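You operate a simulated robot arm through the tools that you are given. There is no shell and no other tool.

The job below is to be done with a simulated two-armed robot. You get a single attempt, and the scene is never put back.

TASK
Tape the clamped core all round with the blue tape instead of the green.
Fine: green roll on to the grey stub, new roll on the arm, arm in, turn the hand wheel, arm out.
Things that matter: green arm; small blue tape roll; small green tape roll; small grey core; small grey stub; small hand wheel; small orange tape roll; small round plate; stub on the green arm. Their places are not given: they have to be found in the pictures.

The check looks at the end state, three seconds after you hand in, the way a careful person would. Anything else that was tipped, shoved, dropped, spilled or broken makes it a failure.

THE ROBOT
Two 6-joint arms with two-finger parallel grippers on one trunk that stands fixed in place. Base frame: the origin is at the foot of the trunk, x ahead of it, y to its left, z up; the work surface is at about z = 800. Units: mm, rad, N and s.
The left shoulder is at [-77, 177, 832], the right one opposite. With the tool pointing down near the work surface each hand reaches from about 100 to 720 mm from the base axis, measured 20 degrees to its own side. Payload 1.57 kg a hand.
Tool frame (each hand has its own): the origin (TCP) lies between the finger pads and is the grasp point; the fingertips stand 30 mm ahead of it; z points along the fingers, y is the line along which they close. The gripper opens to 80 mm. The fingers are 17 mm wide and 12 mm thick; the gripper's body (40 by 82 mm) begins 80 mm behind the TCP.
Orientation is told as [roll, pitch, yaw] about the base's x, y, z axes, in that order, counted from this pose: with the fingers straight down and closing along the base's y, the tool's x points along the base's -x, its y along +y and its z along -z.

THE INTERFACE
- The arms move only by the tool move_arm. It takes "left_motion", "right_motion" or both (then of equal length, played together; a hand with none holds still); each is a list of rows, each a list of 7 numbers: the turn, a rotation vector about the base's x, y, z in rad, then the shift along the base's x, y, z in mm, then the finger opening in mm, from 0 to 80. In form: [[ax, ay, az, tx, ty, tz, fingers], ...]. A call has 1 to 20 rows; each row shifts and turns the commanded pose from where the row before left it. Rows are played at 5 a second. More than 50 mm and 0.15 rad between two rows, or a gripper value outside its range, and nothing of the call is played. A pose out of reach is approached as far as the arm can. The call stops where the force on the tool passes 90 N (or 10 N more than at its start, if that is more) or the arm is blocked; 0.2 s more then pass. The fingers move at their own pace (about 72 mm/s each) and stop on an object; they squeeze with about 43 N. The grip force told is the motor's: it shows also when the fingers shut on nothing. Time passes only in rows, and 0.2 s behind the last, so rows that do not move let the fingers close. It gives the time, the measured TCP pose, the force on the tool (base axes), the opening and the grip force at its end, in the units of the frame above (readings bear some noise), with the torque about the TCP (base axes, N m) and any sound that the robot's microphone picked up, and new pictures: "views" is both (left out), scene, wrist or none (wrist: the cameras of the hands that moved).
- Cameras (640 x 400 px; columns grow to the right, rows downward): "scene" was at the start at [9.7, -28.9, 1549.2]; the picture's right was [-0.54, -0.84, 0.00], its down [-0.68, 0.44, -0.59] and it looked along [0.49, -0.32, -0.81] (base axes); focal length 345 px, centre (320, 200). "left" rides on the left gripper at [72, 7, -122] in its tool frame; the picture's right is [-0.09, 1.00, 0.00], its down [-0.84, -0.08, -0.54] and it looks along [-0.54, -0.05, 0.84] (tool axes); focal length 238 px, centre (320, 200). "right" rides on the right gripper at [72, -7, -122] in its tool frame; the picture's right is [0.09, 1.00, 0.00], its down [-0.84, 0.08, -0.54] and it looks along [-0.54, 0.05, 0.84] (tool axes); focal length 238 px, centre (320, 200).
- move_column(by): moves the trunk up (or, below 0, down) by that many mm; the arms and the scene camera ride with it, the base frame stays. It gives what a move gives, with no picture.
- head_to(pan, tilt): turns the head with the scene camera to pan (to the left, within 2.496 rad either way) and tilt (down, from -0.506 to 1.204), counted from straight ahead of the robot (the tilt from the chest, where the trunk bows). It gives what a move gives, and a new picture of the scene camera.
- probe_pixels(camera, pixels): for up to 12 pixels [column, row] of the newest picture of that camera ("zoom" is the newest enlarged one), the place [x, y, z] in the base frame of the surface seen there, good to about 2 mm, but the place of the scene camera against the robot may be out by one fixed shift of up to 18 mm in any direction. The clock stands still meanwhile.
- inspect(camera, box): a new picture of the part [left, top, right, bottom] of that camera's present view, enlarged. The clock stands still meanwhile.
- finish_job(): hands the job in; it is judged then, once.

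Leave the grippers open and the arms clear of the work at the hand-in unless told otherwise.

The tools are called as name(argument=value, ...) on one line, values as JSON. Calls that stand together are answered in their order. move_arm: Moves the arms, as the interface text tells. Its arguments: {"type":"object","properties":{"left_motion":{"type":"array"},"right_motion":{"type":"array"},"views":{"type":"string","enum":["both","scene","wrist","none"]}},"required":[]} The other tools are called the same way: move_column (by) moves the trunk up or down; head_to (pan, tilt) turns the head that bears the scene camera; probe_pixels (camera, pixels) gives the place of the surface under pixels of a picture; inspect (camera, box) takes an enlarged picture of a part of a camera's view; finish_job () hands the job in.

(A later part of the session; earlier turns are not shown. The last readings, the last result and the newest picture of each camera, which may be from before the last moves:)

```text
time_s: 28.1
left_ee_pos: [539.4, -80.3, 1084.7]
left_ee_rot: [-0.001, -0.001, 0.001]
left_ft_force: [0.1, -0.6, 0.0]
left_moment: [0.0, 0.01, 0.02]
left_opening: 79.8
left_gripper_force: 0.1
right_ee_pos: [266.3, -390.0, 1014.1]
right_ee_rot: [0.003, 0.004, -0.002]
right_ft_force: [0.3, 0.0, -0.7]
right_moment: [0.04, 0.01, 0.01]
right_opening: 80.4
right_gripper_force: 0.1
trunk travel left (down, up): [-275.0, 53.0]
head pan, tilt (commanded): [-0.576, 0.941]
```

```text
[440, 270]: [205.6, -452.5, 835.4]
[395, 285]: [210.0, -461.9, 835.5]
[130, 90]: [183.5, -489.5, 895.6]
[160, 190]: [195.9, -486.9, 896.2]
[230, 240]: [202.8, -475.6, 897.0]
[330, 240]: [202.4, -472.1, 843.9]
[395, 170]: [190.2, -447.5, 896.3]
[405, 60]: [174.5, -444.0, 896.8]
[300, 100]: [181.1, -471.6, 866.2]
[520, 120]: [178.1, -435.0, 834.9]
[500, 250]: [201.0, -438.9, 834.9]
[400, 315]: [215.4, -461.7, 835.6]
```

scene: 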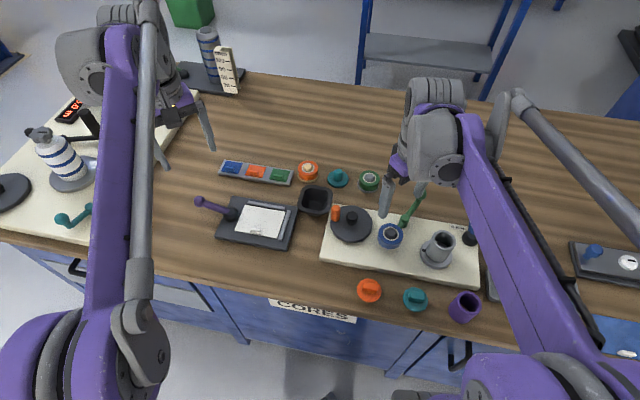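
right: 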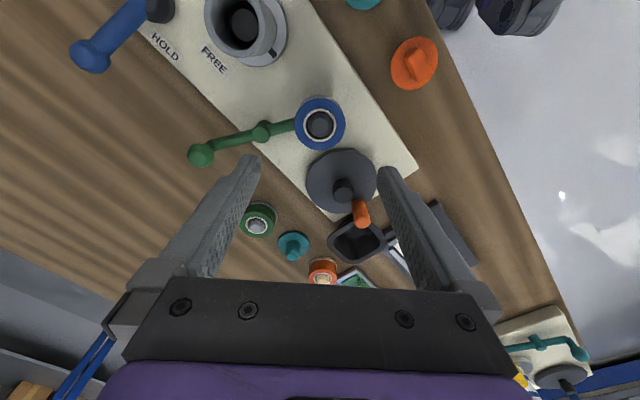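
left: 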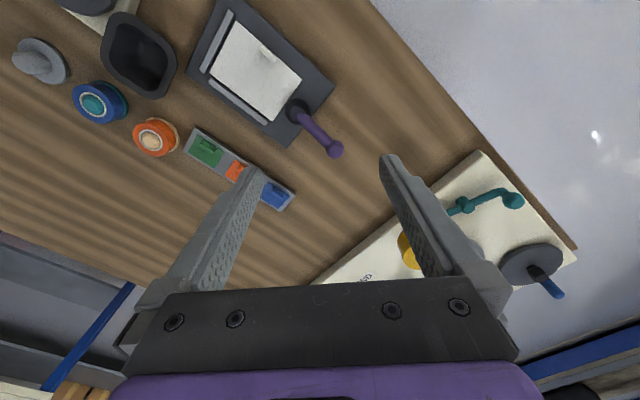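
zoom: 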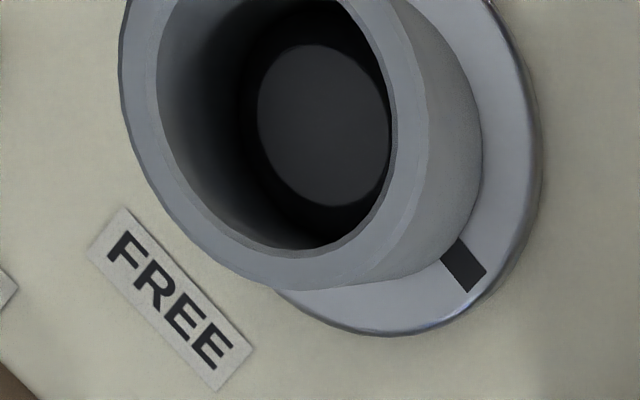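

Measured: pivot about (284,-457), green ball about (308,-521) top z 885, wheel hub (351.5,-352), orange knob about (376,-325) top z 887, core centre about (181,-468) top 896. To swing the arm I'll straddle the ball with the fingers closing across the arm (yaw about -1.2). I move over the ball at z about 965 while turning the hand.

move_arm(right_motion=[[0, 0, -0.15, 5, -16, -6, 80], [0, 0, -0.15, 5, -16, -6, 80], [0, 0, -0.15, 5, -16, -6, 80], [0, 0, -0.15, 5, -16, -6, 80], [0, 0, -0.15, 5, -16, -6, 80], [0, 0, -0.15, 5, -16, -6, 80], [0, 0, -0.15, 6, -17, -6, 80], [0, 0, -0.15, 6, -18, -6, 80], [0, 0, 0, 0, 0, 0, 80]], views="both")

```text
time_s: 30.1
left_ee_pos: [539.8, -77.5, 1085.3]
left_ee_rot: [0.0, 0.0, 0.0]
left_ft_force: [-0.1, -0.9, -1.6]
left_moment: [-0.04, 0.01, -0.01]
left_opening: 79.9
left_gripper_force: 0.1
right_ee_pos: [307.7, -520.7, 966.4]
right_ee_rot: [0.001, 0.004, -1.206]
right_ft_force: [0.1, 0.1, 0.2]
right_moment: [0.01, 0.01, -0.01]
right_opening: 80.2
right_gripper_force: 0.1
trunk travel left (down, up): [-275.0, 53.0]
head pan, tilt (commanded): [-0.576, 0.941]
```

scene: 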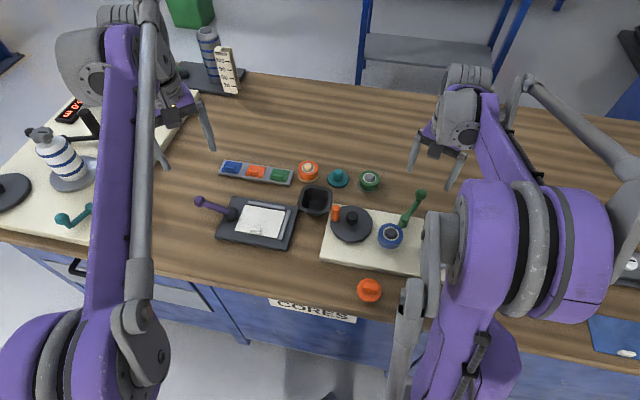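
right: 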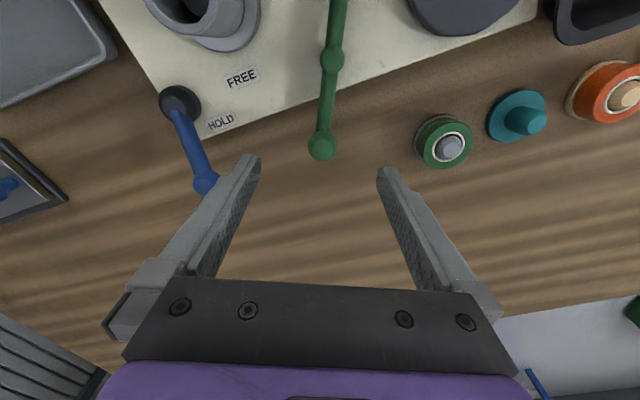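

The hand reached yaw -1.2 with the ball at (322,146), bar pointing away up the picture. I check the ball's centring.

inspect(camera="right", box=[240, 20, 400, 200])

probe_pixels(camera="right", pixels=[[322, 146], [312, 146], [332, 146], [322, 138], [322, 156], [332, 60], [328, 90], [326, 110], [325, 125], [206, 182], [180, 100]])

```text
2.22 times, centred on (320, 110) of right
```

zoom: 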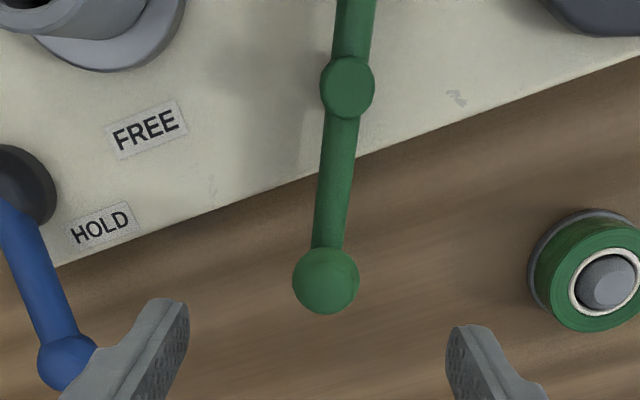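

```text
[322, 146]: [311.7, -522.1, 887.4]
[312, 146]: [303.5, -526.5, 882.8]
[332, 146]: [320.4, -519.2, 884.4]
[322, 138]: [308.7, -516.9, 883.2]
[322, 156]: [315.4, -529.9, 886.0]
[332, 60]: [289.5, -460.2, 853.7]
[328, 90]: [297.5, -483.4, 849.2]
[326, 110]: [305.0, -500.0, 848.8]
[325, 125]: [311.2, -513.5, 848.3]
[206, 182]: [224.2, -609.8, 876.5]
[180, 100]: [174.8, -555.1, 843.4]
```

Ball centre about (311.5,-523.5), centre height about z 874, bar top z 849. I shift (+3.6,-2.8), and lower to z about 880 with open fingers straddling the ball.

move_arm(right_motion=[[0, 0, -0.03, 3.6, -2.8, 0, 80], [0, 0, 0, 0, 0, -28, 80], [0, 0, 0, 0, 0, -28, 80], [0, 0, 0, 0, 0, -15, 80], [0, 0, 0, 0, 0, 0, 80]], views="both")

inspect(camera="right", box=[224, 100, 416, 220])

```text
time_s: 31.3
left_ee_pos: [537.3, -79.9, 1084.6]
left_ee_rot: [-0.001, 0.001, 0.0]
left_ft_force: [-0.4, -0.1, 0.6]
left_moment: [-0.01, 0.04, -0.02]
left_opening: 80.3
left_gripper_force: 0.0
right_ee_pos: [311.6, -525.0, 897.2]
right_ee_rot: [0.0, 0.003, -1.233]
right_ft_force: [0.4, -0.6, -0.4]
right_moment: [-0.02, 0.03, 0.01]
right_opening: 80.0
right_gripper_force: 0.0
trunk travel left (down, up): [-275.0, 53.0]
head pan, tilt (commanded): [-0.576, 0.941]
```

scene: 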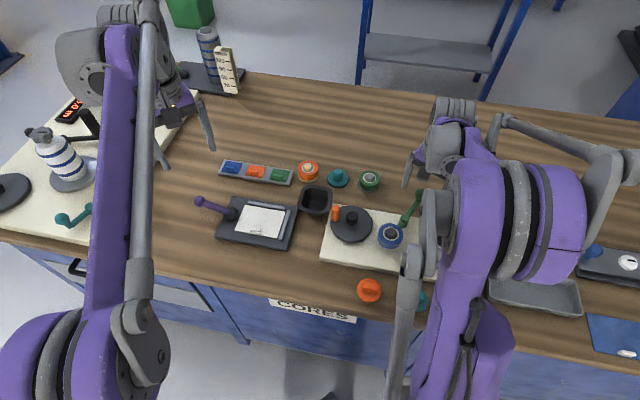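
right: 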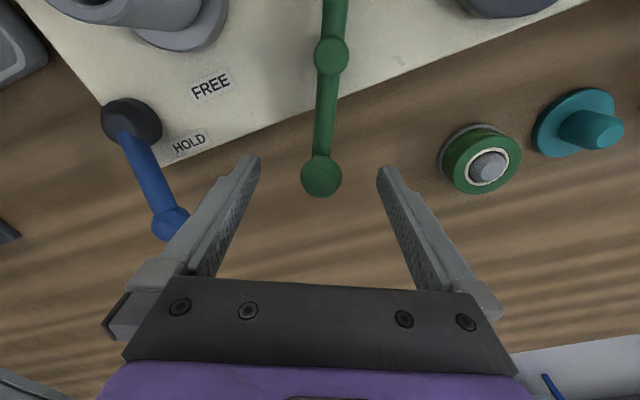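

```text
3.33 times, centred on (320, 160) of right
```

zoom: 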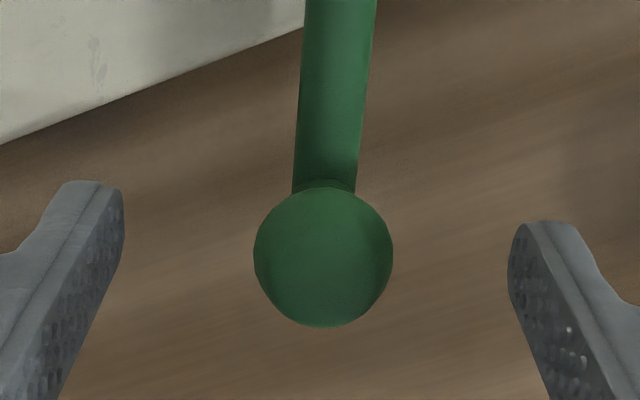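

Centred. I lower 17 mm to z about 880 and close gently on the ball.

move_arm(right_motion=[[0, 0, 0, 0, 0, -17, 80], [0, 0, 0, 0, 0, 0, 80], [0, 0, 0, 0, 0, 0, 50], [0, 0, 0, 0, 0, 0, 30], [0, 0, 0, 0, 0, 0, 20], [0, 0, 0, 0, 0, 0, 20]], views="both")

```text
time_s: 32.7
left_ee_pos: [539.5, -79.7, 1084.5]
left_ee_rot: [-0.002, 0.002, -0.001]
left_ft_force: [0.4, -0.4, -0.1]
left_moment: [0.0, 0.02, 0.02]
left_opening: 80.0
left_gripper_force: 0.0
right_ee_pos: [311.4, -525.0, 879.7]
right_ee_rot: [0.0, 0.003, -1.232]
right_ft_force: [5.6, 1.1, -1.8]
right_moment: [-0.05, -0.12, 0.01]
right_opening: 29.2
right_gripper_force: 38.7
trunk travel left (down, up): [-275.0, 53.0]
head pan, tilt (commanded): [-0.576, 0.941]
```

scene: 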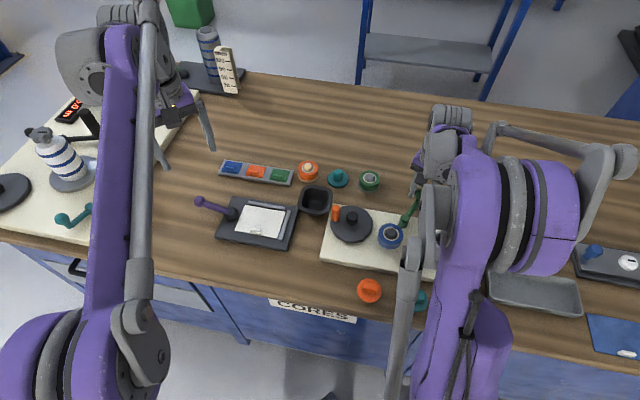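
right: 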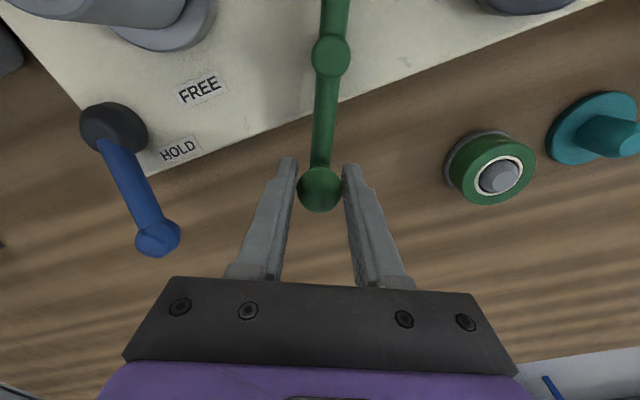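

Gripped the ball (29 mm). I swing it along the arc about the pivot in three small steps, turning the hand along, and see whether the arm follows freely.

move_arm(right_motion=[[0, 0, 0.1, 6.55, 2.65, 0, 20], [0, 0, 0.1, 6.25, 3.3, 0, 20], [0, 0, 0.1, 5.91, 3.92, 0, 20], [0, 0, 0, 0, 0, 0, 20]], views="both")

```text
time_s: 33.7
left_ee_pos: [539.7, -79.9, 1086.0]
left_ee_rot: [-0.001, 0.0, 0.001]
left_ft_force: [-0.1, 0.2, 0.2]
left_moment: [0.0, 0.01, -0.01]
left_opening: 79.9
left_gripper_force: 0.1
right_ee_pos: [329.6, -514.5, 879.9]
right_ee_rot: [0.0, 0.005, -0.93]
right_ft_force: [3.4, -3.5, 6.0]
right_moment: [0.19, 0.22, -0.02]
right_opening: 29.5
right_gripper_force: 39.3
trunk travel left (down, up): [-275.0, 53.0]
head pan, tilt (commanded): [-0.576, 0.941]
```

scene: 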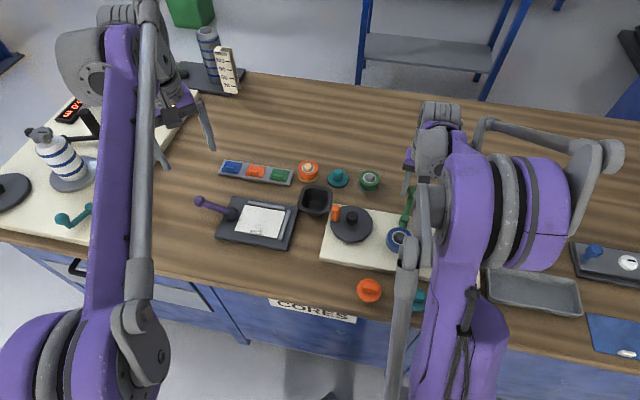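
right: 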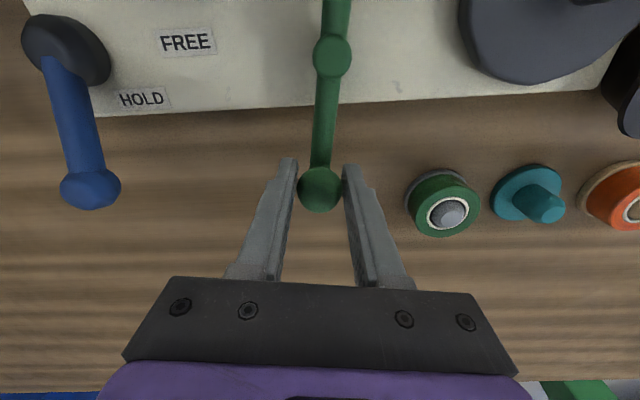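

The arm follows with only a few newtons (the blue roll moved to (398,238)). I go on four more steps.

move_arm(right_motion=[[0, 0, 0.1, 5.48, 4.47, 0, 20], [0, 0, 0.1, 5.0, 5.0, 0, 20], [0, 0, 0.1, 4.49, 5.48, 0, 20], [0, 0, 0.08, 3.2, 4.6, 0, 20], [0, 0, 0, 0, 0, 0, 20]], views="both")

inspect(camera="scene", box=[370, 200, 466, 275])

```text
time_s: 34.9
left_ee_pos: [538.0, -79.9, 1086.4]
left_ee_rot: [0.0, 0.0, 0.0]
left_ft_force: [-0.2, -0.1, -0.9]
left_moment: [-0.03, 0.0, 0.01]
left_opening: 79.9
left_gripper_force: 0.0
right_ee_pos: [347.6, -494.6, 878.5]
right_ee_rot: [0.002, 0.003, -0.553]
right_ft_force: [-0.3, -6.6, 16.6]
right_moment: [0.05, 0.16, 0.44]
right_opening: 29.2
right_gripper_force: 39.3
trunk travel left (down, up): [-275.0, 53.0]
head pan, tilt (commanded): [-0.576, 0.941]
```

scene: 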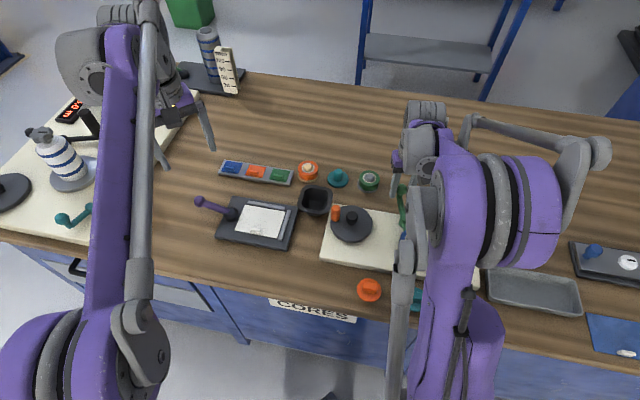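
right: 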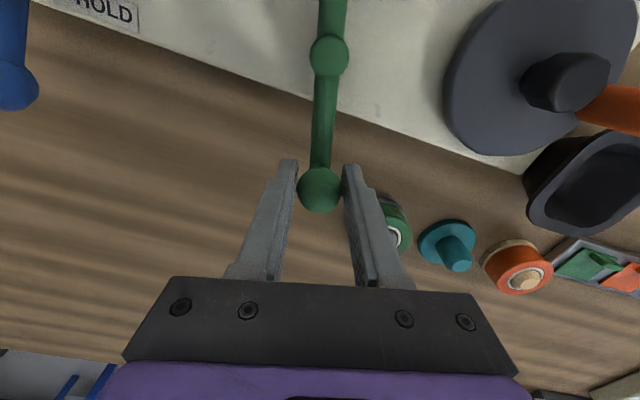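

```text
5.33 times, centred on (418, 238) of scene
```

zoom: 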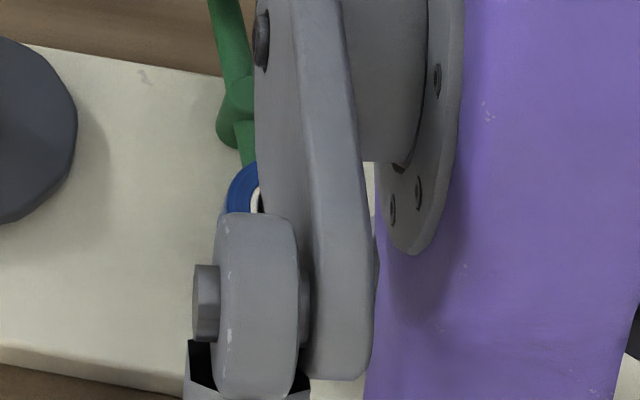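

The arm is swung about 39° so far; contact with the core should come near 50°. The elbow hides the roll from the scene camera, so I go on in small steps watching the force.

move_arm(right_motion=[[0, 0, 0.05, 1.79, 3.05, 0.5, 20], [0, 0, 0.05, 1.63, 3.14, 0.5, 20], [0, 0, 0.05, 1.48, 3.22, 0, 20], [0, 0, 0, 0, 0, 0, 20]], views="both")

```text
time_s: 35.9
left_ee_pos: [536.9, -82.2, 1084.8]
left_ee_rot: [0.003, -0.001, 0.0]
left_ft_force: [0.4, -0.2, 0.0]
left_moment: [-0.03, 0.02, 0.02]
left_opening: 80.0
left_gripper_force: 0.1
right_ee_pos: [349.6, -487.7, 879.2]
right_ee_rot: [0.001, 0.005, -0.403]
right_ft_force: [-21.6, -20.9, -5.7]
right_moment: [-0.07, 0.42, -0.41]
right_opening: 29.5
right_gripper_force: 39.0
trunk travel left (down, up): [-275.0, 53.0]
head pan, tilt (commanded): [-0.576, 0.941]
```

scene: 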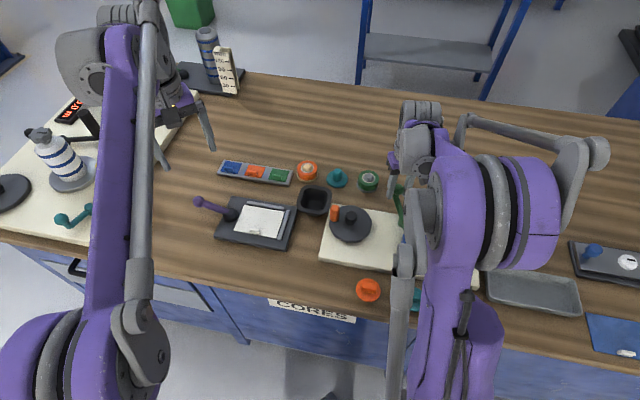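
right: 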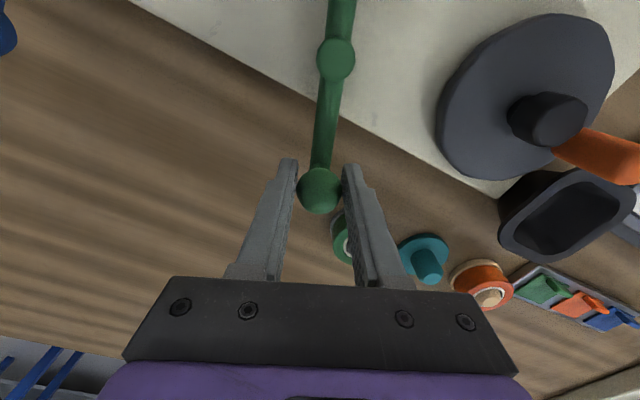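

Resistance rose to about 30 N at about 44–46°, so the roll has probably met the core. I ease back a little, release the ball, raise the hand and look.

move_arm(right_motion=[[0, 0, -0.02, -1.5, -1.5, 0, 20], [0, 0, 0, 0, 0, 0, 40], [0, 0, 0, 0, 0, 0, 70], [0, 0, 0, 0, 0, 20, 80], [0, 0, 0, 0, 0, 40, 80], [0, 0, 0, 0, 0, 40, 80], [0, 0, 0, 0, 0, 20, 80], [0, 0, 0, 0, 0, 0, 80]], views="both")

```text
time_s: 37.7
left_ee_pos: [539.7, -79.6, 1085.3]
left_ee_rot: [0.0, 0.0, -0.001]
left_ft_force: [-0.1, 0.1, 0.2]
left_moment: [0.01, 0.01, -0.01]
left_opening: 80.0
left_gripper_force: 0.1
right_ee_pos: [351.2, -486.4, 999.8]
right_ee_rot: [0.002, 0.004, -0.421]
right_ft_force: [0.4, -0.4, 0.2]
right_moment: [0.01, -0.01, 0.01]
right_opening: 80.2
right_gripper_force: 0.1
trunk travel left (down, up): [-275.0, 53.0]
head pan, tilt (commanded): [-0.576, 0.941]
```

scene: 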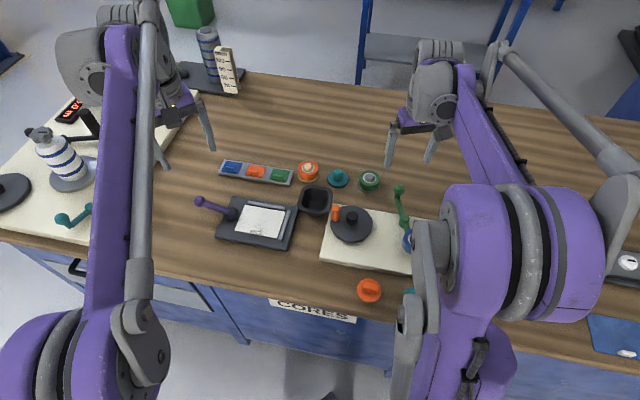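
right: 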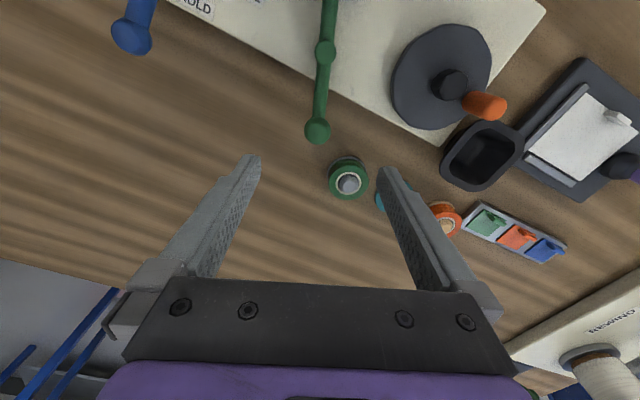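

The arm seems to stay put. I move the hand to about (250,-390,1060), yaw 0, to look at roll and core.

move_arm(right_motion=[[0, 0, 0.1, -20, 24, 15, 80], [0, 0, 0.1, -25, 24, 15, 80], [0, 0, 0.1, -28, 24, 15, 80], [0, 0, 0.12, -28, 24, 15, 80], [0, 0, 0, 0, 0, 0, 80]], views="both")

inspect(camera="right", box=[120, 0, 440, 200])

inspect(camera="scene", box=[362, 195, 490, 275])

```text
time_s: 38.9
left_ee_pos: [540.3, -80.5, 1084.8]
left_ee_rot: [-0.001, 0.0, 0.0]
left_ft_force: [0.7, -0.3, 0.2]
left_moment: [0.0, -0.01, 0.02]
left_opening: 80.2
left_gripper_force: 0.1
right_ee_pos: [251.1, -390.7, 1059.5]
right_ee_rot: [0.003, 0.002, -0.002]
right_ft_force: [0.2, 0.8, -0.2]
right_moment: [0.02, 0.02, 0.02]
right_opening: 80.2
right_gripper_force: 0.1
trunk travel left (down, up): [-275.0, 53.0]
head pan, tilt (commanded): [-0.576, 0.941]
```

scene: 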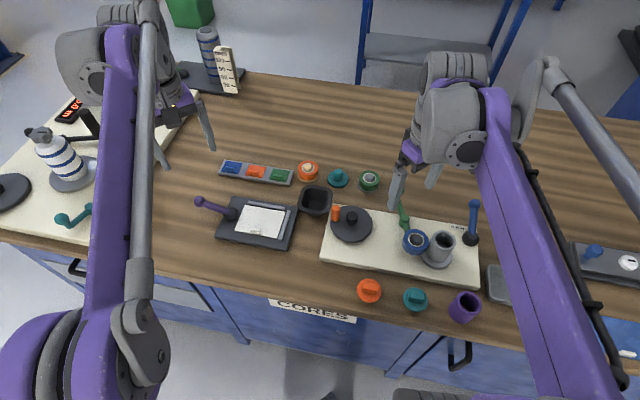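
right: 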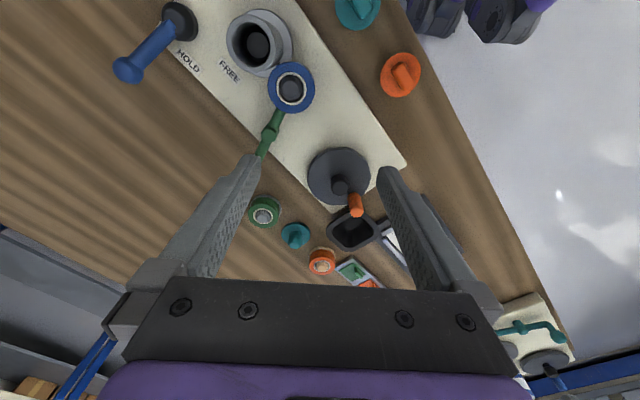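

```text
2.00 times, centred on (280, 100) of right
```

zoom: 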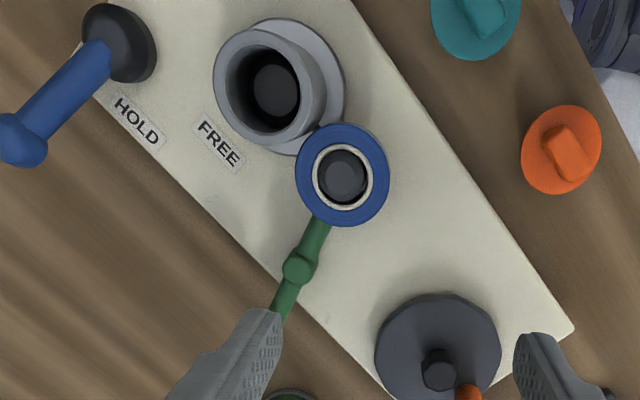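

```text
5.00 times, centred on (426, 235) of scene
```

zoom: 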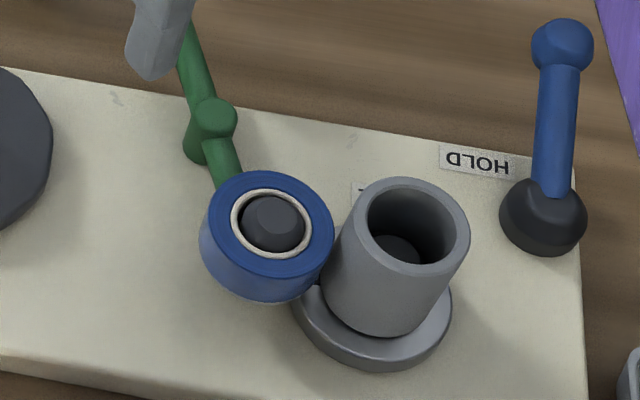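

The roll is beside the core, perhaps touching. I zoom in and measure the gap.

inspect(camera="right", box=[216, 0, 344, 120])

inspect(camera="scene", box=[398, 225, 462, 270])

```text
3.33 times, centred on (280, 60) of right
```

zoom: 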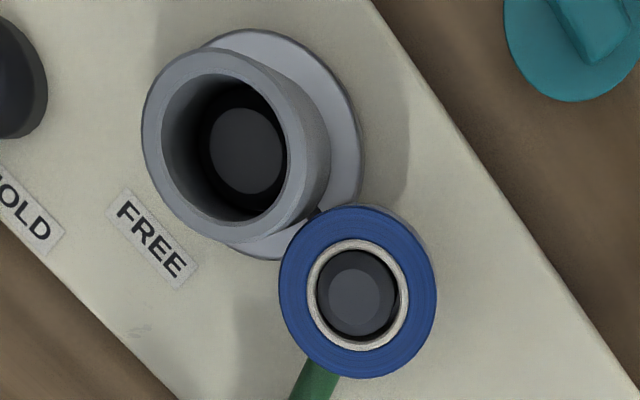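

```text
8.89 times, centred on (430, 248) of scene
```

zoom: 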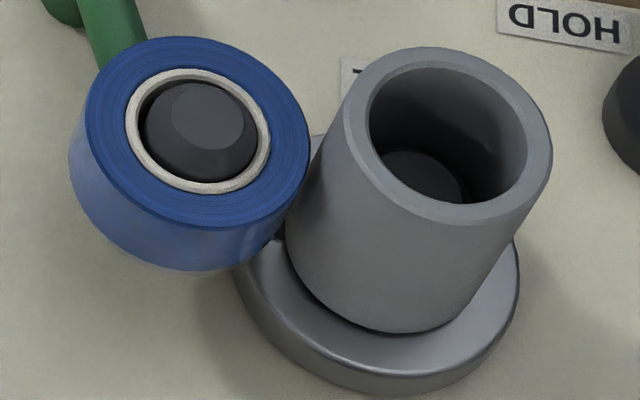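

I probe the roll and core rims in this zoom.

probe_pixels(camera="zoom", pixels=[[350, 130], [546, 130], [430, 52], [455, 220], [380, 80], [505, 75], [375, 190], [525, 185]])

probe_pixels(camera="zoom", pixels=[[90, 130], [304, 140], [180, 44], [205, 218], [115, 75], [265, 75], [125, 190], [285, 190], [300, 250], [330, 160]])

```text
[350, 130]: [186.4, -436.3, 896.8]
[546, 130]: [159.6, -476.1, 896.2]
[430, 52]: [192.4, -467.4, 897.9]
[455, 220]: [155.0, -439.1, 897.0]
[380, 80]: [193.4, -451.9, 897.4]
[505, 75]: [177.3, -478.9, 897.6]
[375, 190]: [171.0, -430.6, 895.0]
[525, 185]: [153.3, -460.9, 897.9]
```

```text
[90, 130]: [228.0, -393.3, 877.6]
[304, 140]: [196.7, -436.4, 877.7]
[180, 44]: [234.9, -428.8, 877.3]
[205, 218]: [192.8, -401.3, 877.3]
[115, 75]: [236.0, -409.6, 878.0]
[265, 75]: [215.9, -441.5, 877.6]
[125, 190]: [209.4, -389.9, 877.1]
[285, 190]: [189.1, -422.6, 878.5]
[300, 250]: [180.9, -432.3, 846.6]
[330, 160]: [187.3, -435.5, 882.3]
```

By these numbers the gap is about 3 mm. The scene camera looks nearly along the gap, so I zoom in on it further.

inspect(camera="scene", box=[420, 232, 444, 256])

```text
16.00 times, centred on (432, 244) of scene
```

zoom: 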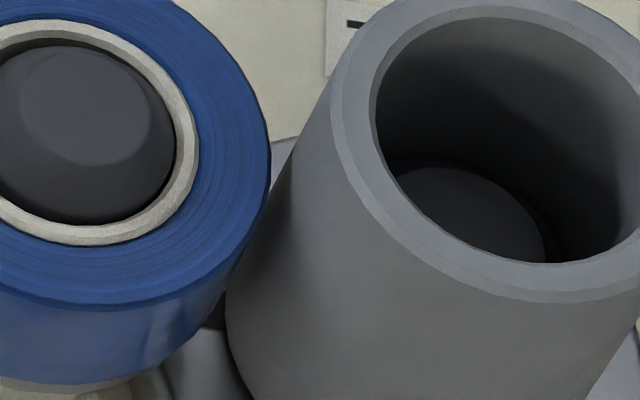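

Edge-on the roll seems to stand a few mm off the core. I'll move the wrist camera straight above the gap (TCP about (280,-441,965)) to measure it properly.

move_arm(right_motion=[[0, 0, 0, 7.3, -12.5, -24, 80], [0, 0, 0, 7.3, -12.5, -24, 80], [0, 0, 0, 7.3, -12.5, -24, 80], [0, 0, 0, 7, -12.5, -23, 80], [0, 0, 0, 0, 0, 0, 80]], views="both")

inspect(camera="right", box=[200, 0, 440, 150])

```text
time_s: 40.1
left_ee_pos: [537.6, -79.6, 1085.4]
left_ee_rot: [-0.001, 0.001, 0.0]
left_ft_force: [0.4, 0.1, -0.1]
left_moment: [-0.02, 0.0, 0.0]
left_opening: 80.1
left_gripper_force: 0.1
right_ee_pos: [279.4, -439.9, 965.6]
right_ee_rot: [-0.001, 0.007, -0.001]
right_ft_force: [-0.1, -0.4, -0.2]
right_moment: [0.0, 0.01, 0.04]
right_opening: 80.0
right_gripper_force: 0.0
trunk travel left (down, up): [-275.0, 53.0]
head pan, tilt (commanded): [-0.576, 0.941]
```

scene: 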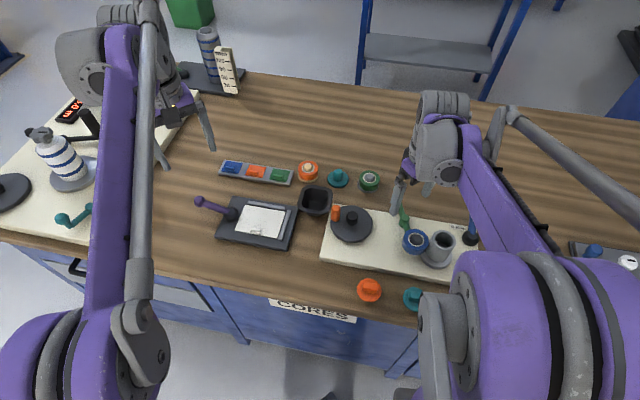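
right: 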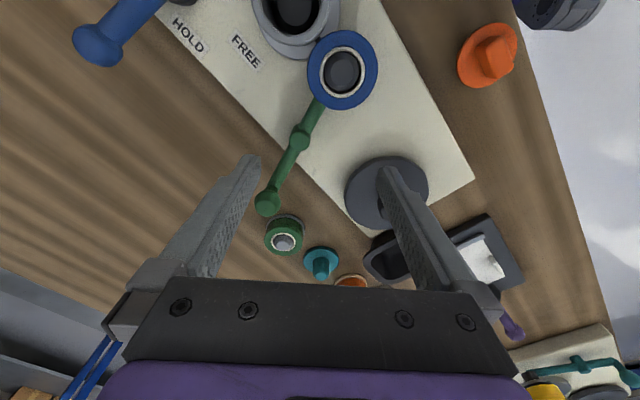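

```text
2.67 times, centred on (320, 75) of right
```

zoom: 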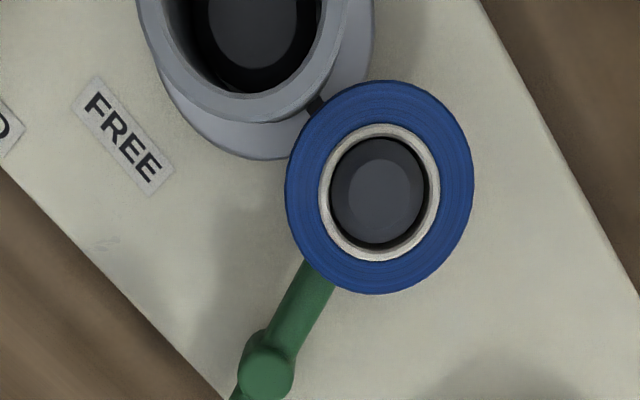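

inspect(camera="right", box=[296, 15, 344, 60])

inspect(camera="right", box=[240, 90, 340, 220])

probe_pixels(camera="right", pixels=[[299, 131], [303, 138], [268, 200], [262, 200], [275, 200], [268, 192], [268, 208], [343, 72], [348, 75]])

```text
8.89 times, centred on (320, 38) of right
```

zoom: 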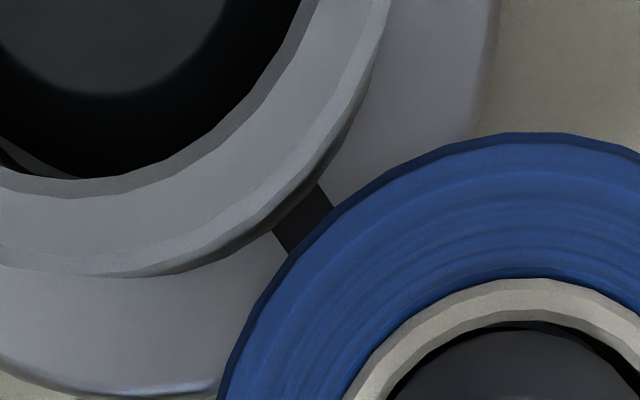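

```text
3.08 times, centred on (290, 155) of right
```

zoom: 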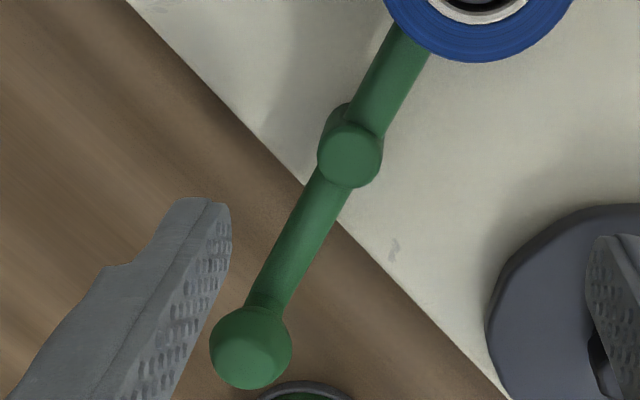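

```text
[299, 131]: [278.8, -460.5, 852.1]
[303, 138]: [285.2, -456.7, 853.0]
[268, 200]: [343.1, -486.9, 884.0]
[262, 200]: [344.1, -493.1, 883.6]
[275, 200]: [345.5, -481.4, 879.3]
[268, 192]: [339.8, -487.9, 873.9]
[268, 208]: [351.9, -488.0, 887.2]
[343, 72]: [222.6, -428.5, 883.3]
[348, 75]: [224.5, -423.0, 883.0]
```

A clear gap of about 2–3 mm remains between roll and core (black mark visible between them). I'll take the ball again (now at about (351,-488)) and press the arm in further to see whether it goes on or is at a stop.

move_arm(right_motion=[[0, 0, -0.115, 18, -12, 0, 80], [0, 0, -0.115, 18, -12, 0, 80], [0, 0, -0.115, 18, -12, 0, 80], [0, 0, -0.115, 17.6, -12, 0, 80], [0, 0, 0, 0, 0, -28, 80], [0, 0, 0, 0, 0, -28, 80], [0, 0, 0, 0, 0, 0, 80]], views="both")

inspect(camera="right", box=[224, 100, 416, 220])

```text
time_s: 41.7
left_ee_pos: [539.0, -80.1, 1084.5]
left_ee_rot: [0.0, 0.0, 0.001]
left_ft_force: [-1.1, 0.2, 0.0]
left_moment: [0.0, -0.02, 0.0]
left_opening: 80.1
left_gripper_force: 0.1
right_ee_pos: [352.7, -487.0, 908.7]
right_ee_rot: [0.002, 0.004, -0.461]
right_ft_force: [-0.3, 0.1, -0.6]
right_moment: [0.01, 0.0, 0.01]
right_opening: 80.2
right_gripper_force: 0.0
trunk travel left (down, up): [-275.0, 53.0]
head pan, tilt (commanded): [-0.576, 0.941]
```

scene: 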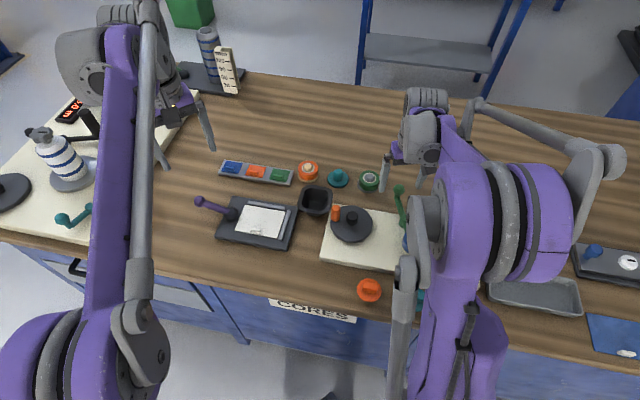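
right: 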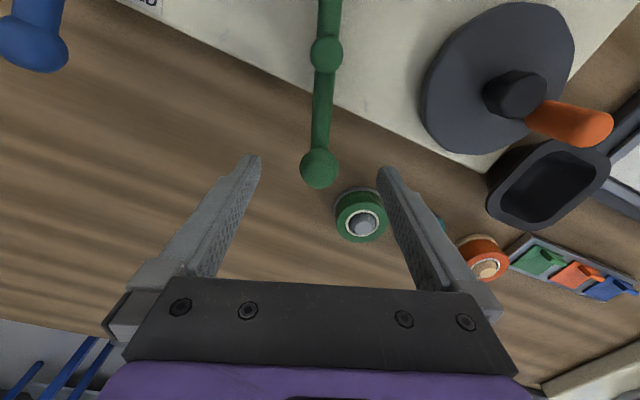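

```text
3.33 times, centred on (320, 160) of right
```

zoom: 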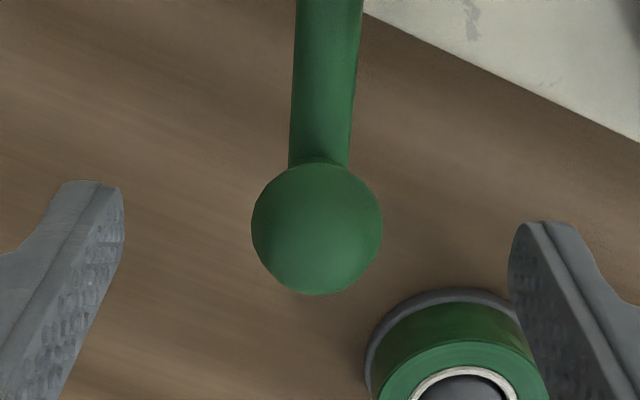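

Centred on the ball. I lower to z 880, close, and then press inwards in 1.5 mm steps, reading the force.

move_arm(right_motion=[[0, 0, 0, 0, 0, -14, 80], [0, 0, 0, 0, 0, -14.5, 80], [0, 0, 0, 0, 0, 0, 50], [0, 0, 0, 0, 0, 0, 30], [0, 0, 0, 0, 0, 0, 20], [0, 0, 0, 0, 0, 0, 20]], views="none")

move_arm(right_motion=[[0, 0, 0.02, 0.66, 1.34, 0, 20], [0, 0, 0, 0, 0, 0, 20]], views="none")

move_arm(right_motion=[[0, 0, 0.02, 0.64, 1.35, 0, 20], [0, 0, 0, 0, 0, 0, 20]], views="none")

```text
time_s: 43.1
left_ee_pos: [538.8, -79.6, 1085.0]
left_ee_rot: [0.001, 0.0, -0.001]
left_ft_force: [0.3, 0.2, 0.9]
left_moment: [0.02, -0.04, 0.0]
left_opening: 80.0
left_gripper_force: 0.2
right_ee_pos: [352.2, -489.8, 878.6]
right_ee_rot: [0.003, 0.004, -0.462]
right_ft_force: [-1.2, 0.9, -3.0]
right_moment: [-0.06, -0.12, -0.04]
right_opening: 29.5
right_gripper_force: 39.5
trunk travel left (down, up): [-275.0, 53.0]
head pan, tilt (commanded): [-0.576, 0.941]
```

```text
time_s: 43.7
left_ee_pos: [538.8, -80.7, 1085.8]
left_ee_rot: [0.0, 0.0, -0.001]
left_ft_force: [0.2, 0.4, -1.0]
left_moment: [0.04, 0.0, 0.01]
left_opening: 79.8
left_gripper_force: 0.0
right_ee_pos: [350.2, -487.4, 880.4]
right_ee_rot: [-0.001, 0.003, -0.443]
right_ft_force: [-4.7, -6.8, 1.3]
right_moment: [0.01, 0.26, -0.3]
right_opening: 29.3
right_gripper_force: 38.5
trunk travel left (down, up): [-275.0, 53.0]
head pan, tilt (commanded): [-0.576, 0.941]
```

```text
time_s: 44.3
left_ee_pos: [537.5, -82.3, 1085.8]
left_ee_rot: [0.002, -0.002, -0.001]
left_ft_force: [-0.3, -0.5, -0.6]
left_moment: [-0.03, -0.02, -0.04]
left_opening: 80.0
left_gripper_force: 0.0
right_ee_pos: [350.8, -488.4, 880.4]
right_ee_rot: [-0.001, 0.005, -0.424]
right_ft_force: [-9.2, -21.6, 12.0]
right_moment: [-0.06, 0.66, -0.16]
right_opening: 29.0
right_gripper_force: 39.1
trunk travel left (down, up): [-275.0, 53.0]
head pan, tilt (commanded): [-0.576, 0.941]
```

The force climbs (about 23 N along the push) while the ball stays at the same place: a hard stop. I press a little more, to about 40 N, to be sure there is no click-in.

move_arm(right_motion=[[0, 0, 0.0, 0.6, 1.3, 0, 20], [0, 0, 0, 0, 0, 0, 20]], views="none")

move_arm(right_motion=[[0, 0, 0.0, 0.6, 1.3, 0, 20], [0, 0, 0, 0, 0, 0, 20]], views="both")

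```text
time_s: 44.9
left_ee_pos: [537.1, -82.3, 1087.0]
left_ee_rot: [0.002, -0.002, 0.0]
left_ft_force: [-0.5, -0.8, 0.7]
left_moment: [0.01, 0.01, -0.02]
left_opening: 80.0
left_gripper_force: 0.1
right_ee_pos: [350.1, -488.5, 879.7]
right_ee_rot: [-0.002, 0.003, -0.422]
right_ft_force: [-11.4, -31.8, 19.0]
right_moment: [-0.36, -0.07, -0.01]
right_opening: 29.4
right_gripper_force: 39.2
trunk travel left (down, up): [-275.0, 53.0]
head pan, tilt (commanded): [-0.576, 0.941]
```

```text
time_s: 45.5
left_ee_pos: [537.2, -82.6, 1086.2]
left_ee_rot: [0.001, -0.001, 0.0]
left_ft_force: [0.7, -0.8, 0.5]
left_moment: [0.0, 0.0, -0.02]
left_opening: 80.1
left_gripper_force: 0.2
right_ee_pos: [350.8, -488.2, 880.1]
right_ee_rot: [-0.005, 0.005, -0.424]
right_ft_force: [-10.1, -40.2, 24.5]
right_moment: [-0.55, -0.21, -0.02]
right_opening: 29.5
right_gripper_force: 38.9
trunk travel left (down, up): [-275.0, 53.0]
head pan, tilt (commanded): [-0.576, 0.941]
```

scene: 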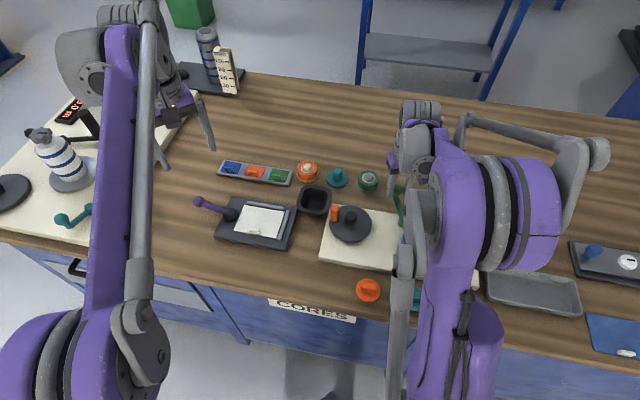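
right: 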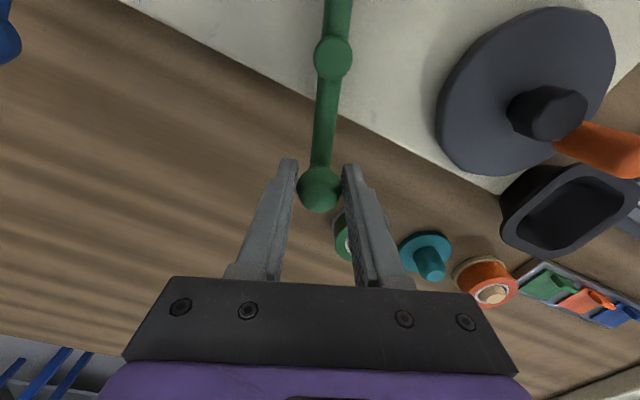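

It is a hard stop at 40 N with no click, so the arm is fully in. I back off the load, open the fingers, and raise the hand.

move_arm(right_motion=[[0, 0, -0.02, -1.2, -2.6, 0, 20], [0, 0, -0.015, -1.1, -2.3, 0, 20], [0, 0, 0, 0, 0, 0, 20], [0, 0, 0, 0, 0, 0, 45], [0, 0, 0, 0, 0, 0, 75], [0, 0, 0, 0, 0, 20, 80], [0, 0, 0, 0, 0, 40, 80], [0, 0, 0, 0, 0, 30, 80], [0, 0, 0, 0, 0, 0, 80]], views="both")

```text
time_s: 47.5
left_ee_pos: [537.9, -79.6, 1085.7]
left_ee_rot: [0.0, 0.0, -0.001]
left_ft_force: [-0.4, -0.1, 0.1]
left_moment: [-0.03, 0.0, -0.05]
left_opening: 80.0
left_gripper_force: 0.1
right_ee_pos: [350.6, -488.0, 971.0]
right_ee_rot: [0.002, 0.004, -0.458]
right_ft_force: [-0.8, -0.3, -0.9]
right_moment: [-0.03, 0.03, 0.01]
right_opening: 80.3
right_gripper_force: 0.0
trunk travel left (down, up): [-275.0, 53.0]
head pan, tilt (commanded): [-0.576, 0.941]
```

scene: 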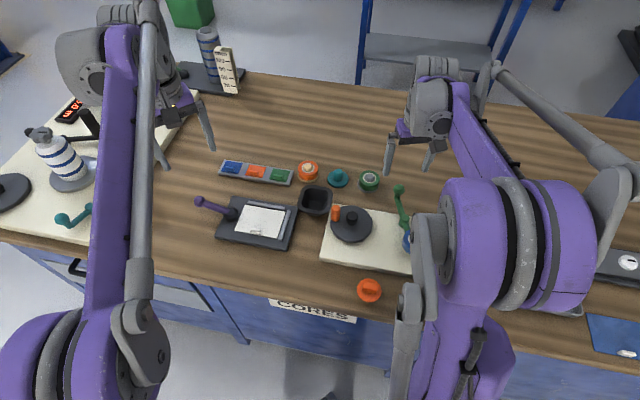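
right: 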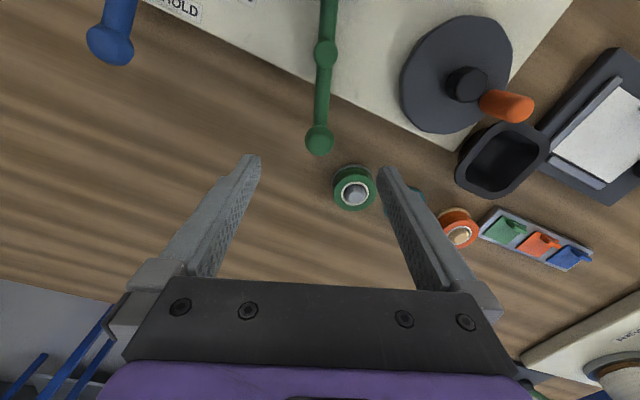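

Now the hand wheel. I move above the orange knob (about (376,-325)) at z 971, turning the hand back to yaw 0.

move_arm(right_motion=[[0, 0, 0.115, 6.4, 41, 0, 80], [0, 0, 0.115, 6.4, 41, 0, 80], [0, 0, 0.115, 6.3, 41, 0, 80], [0, 0, 0.113, 6.3, 40, 0, 80], [0, 0, 0, 0, 0, 0, 80]], views="both")

inspect(camera="right", box=[224, 60, 416, 200])

```text
time_s: 48.7
left_ee_pos: [538.9, -80.9, 1085.6]
left_ee_rot: [0.0, -0.001, 0.0]
left_ft_force: [0.4, -0.6, 0.0]
left_moment: [0.0, -0.01, 0.02]
left_opening: 80.2
left_gripper_force: 0.0
right_ee_pos: [378.0, -323.9, 969.7]
right_ee_rot: [0.002, 0.004, 0.002]
right_ft_force: [-0.8, -0.2, -0.1]
right_moment: [-0.01, 0.01, -0.01]
right_opening: 79.7
right_gripper_force: 0.0
trunk travel left (down, up): [-275.0, 53.0]
head pan, tilt (commanded): [-0.576, 0.941]
```

scene: 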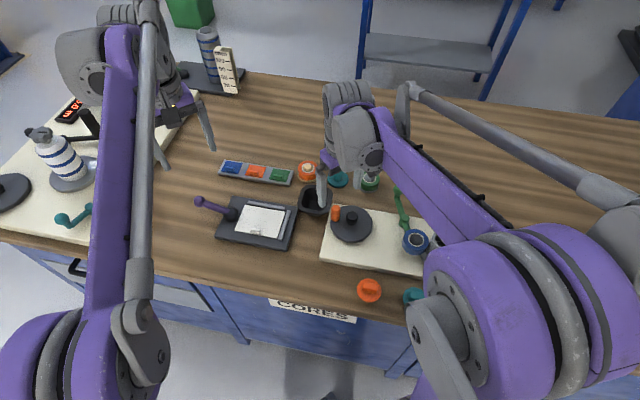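
right: 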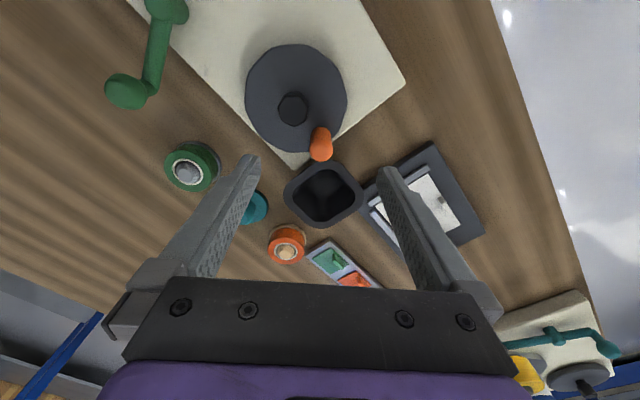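

```text
2.86 times, centred on (320, 130) of right
```

zoom: 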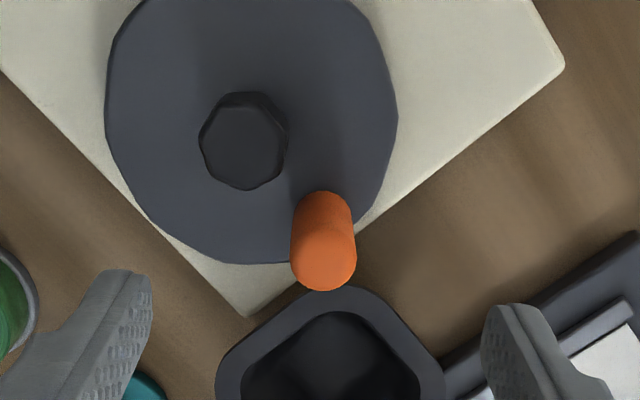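

I probe the knob's top, the hub and the disc rim.

probe_pixels(camera="zoom", pixels=[[325, 258], [305, 258], [345, 258], [325, 238], [325, 280], [315, 270], [335, 270], [245, 140], [215, 140], [275, 140], [245, 105], [245, 178]])

probe_pixels(camera="zoom", pixels=[[112, 110], [390, 118], [235, 258], [140, 190], [360, 200], [322, 205], [300, 230], [345, 230]])

inspect(camera="scene", box=[318, 185, 446, 275])

```text
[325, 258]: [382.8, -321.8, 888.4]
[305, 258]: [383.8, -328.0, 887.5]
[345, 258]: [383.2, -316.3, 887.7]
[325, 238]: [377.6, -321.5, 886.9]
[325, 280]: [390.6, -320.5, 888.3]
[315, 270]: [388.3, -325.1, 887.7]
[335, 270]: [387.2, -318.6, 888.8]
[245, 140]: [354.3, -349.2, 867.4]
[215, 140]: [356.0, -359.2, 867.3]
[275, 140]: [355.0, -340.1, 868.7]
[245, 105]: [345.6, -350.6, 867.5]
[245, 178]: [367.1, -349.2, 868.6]
```

```text
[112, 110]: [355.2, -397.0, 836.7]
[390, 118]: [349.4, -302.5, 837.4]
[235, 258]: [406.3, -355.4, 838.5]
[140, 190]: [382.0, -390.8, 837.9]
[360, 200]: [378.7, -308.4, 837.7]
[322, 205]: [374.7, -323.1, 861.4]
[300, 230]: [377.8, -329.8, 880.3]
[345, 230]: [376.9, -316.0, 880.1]
```

```text
4.44 times, centred on (382, 230) of scene
```

zoom: 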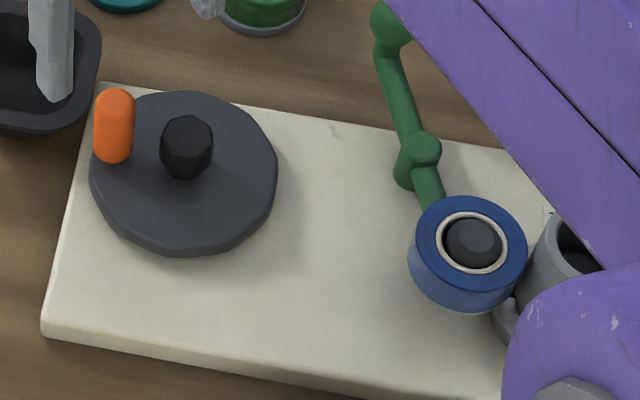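

Knob top centre is about (384,-322), hub (355.5,-349.8), so the crank radius is about 39 mm. I shift (+7,+1.5), and lower so the fingertips reach the upper part of the knob (TCP z about 902, tips above the hub).

move_arm(right_motion=[[0, 0, 0, 7, 1.5, 0, 80], [0, 0, 0, 0, 0, -25, 60], [0, 0, 0, 0, 0, -25, 60], [0, 0, 0, 0, 0, 0, 60]], views="wrist")

inspect(camera="right", box=[224, 100, 416, 220])

```text
time_s: 49.7
left_ee_pos: [538.9, -79.5, 1086.1]
left_ee_rot: [0.001, 0.0, 0.002]
left_ft_force: [-0.2, 0.1, -0.5]
left_moment: [-0.01, -0.02, 0.01]
left_opening: 79.7
left_gripper_force: 0.1
right_ee_pos: [383.4, -323.7, 920.1]
right_ee_rot: [0.002, 0.004, 0.001]
right_ft_force: [0.2, 0.6, -1.0]
right_moment: [-0.01, 0.03, -0.02]
right_opening: 60.2
right_gripper_force: 0.1
trunk travel left (down, up): [-275.0, 53.0]
head pan, tilt (commanded): [-0.576, 0.941]
```

right: 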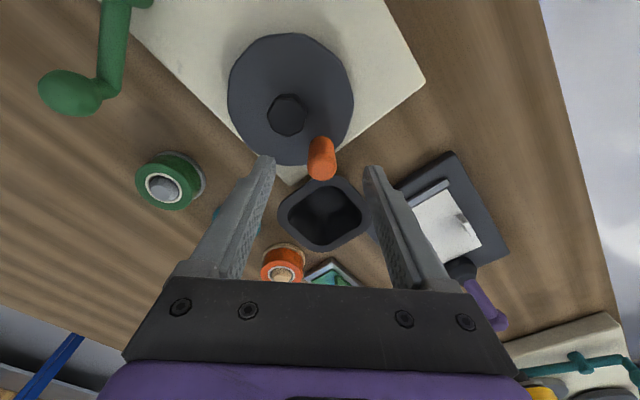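

```text
3.33 times, centred on (320, 160) of right
```

zoom: 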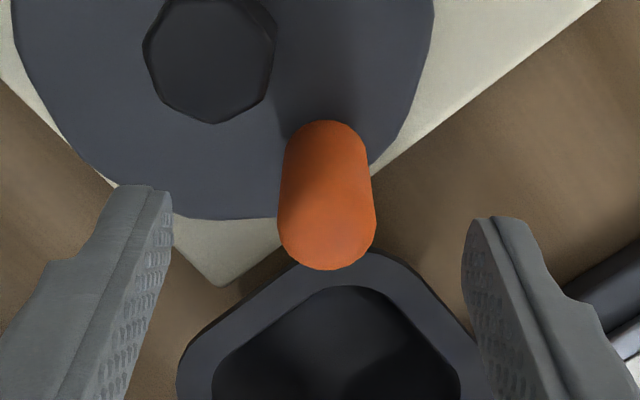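

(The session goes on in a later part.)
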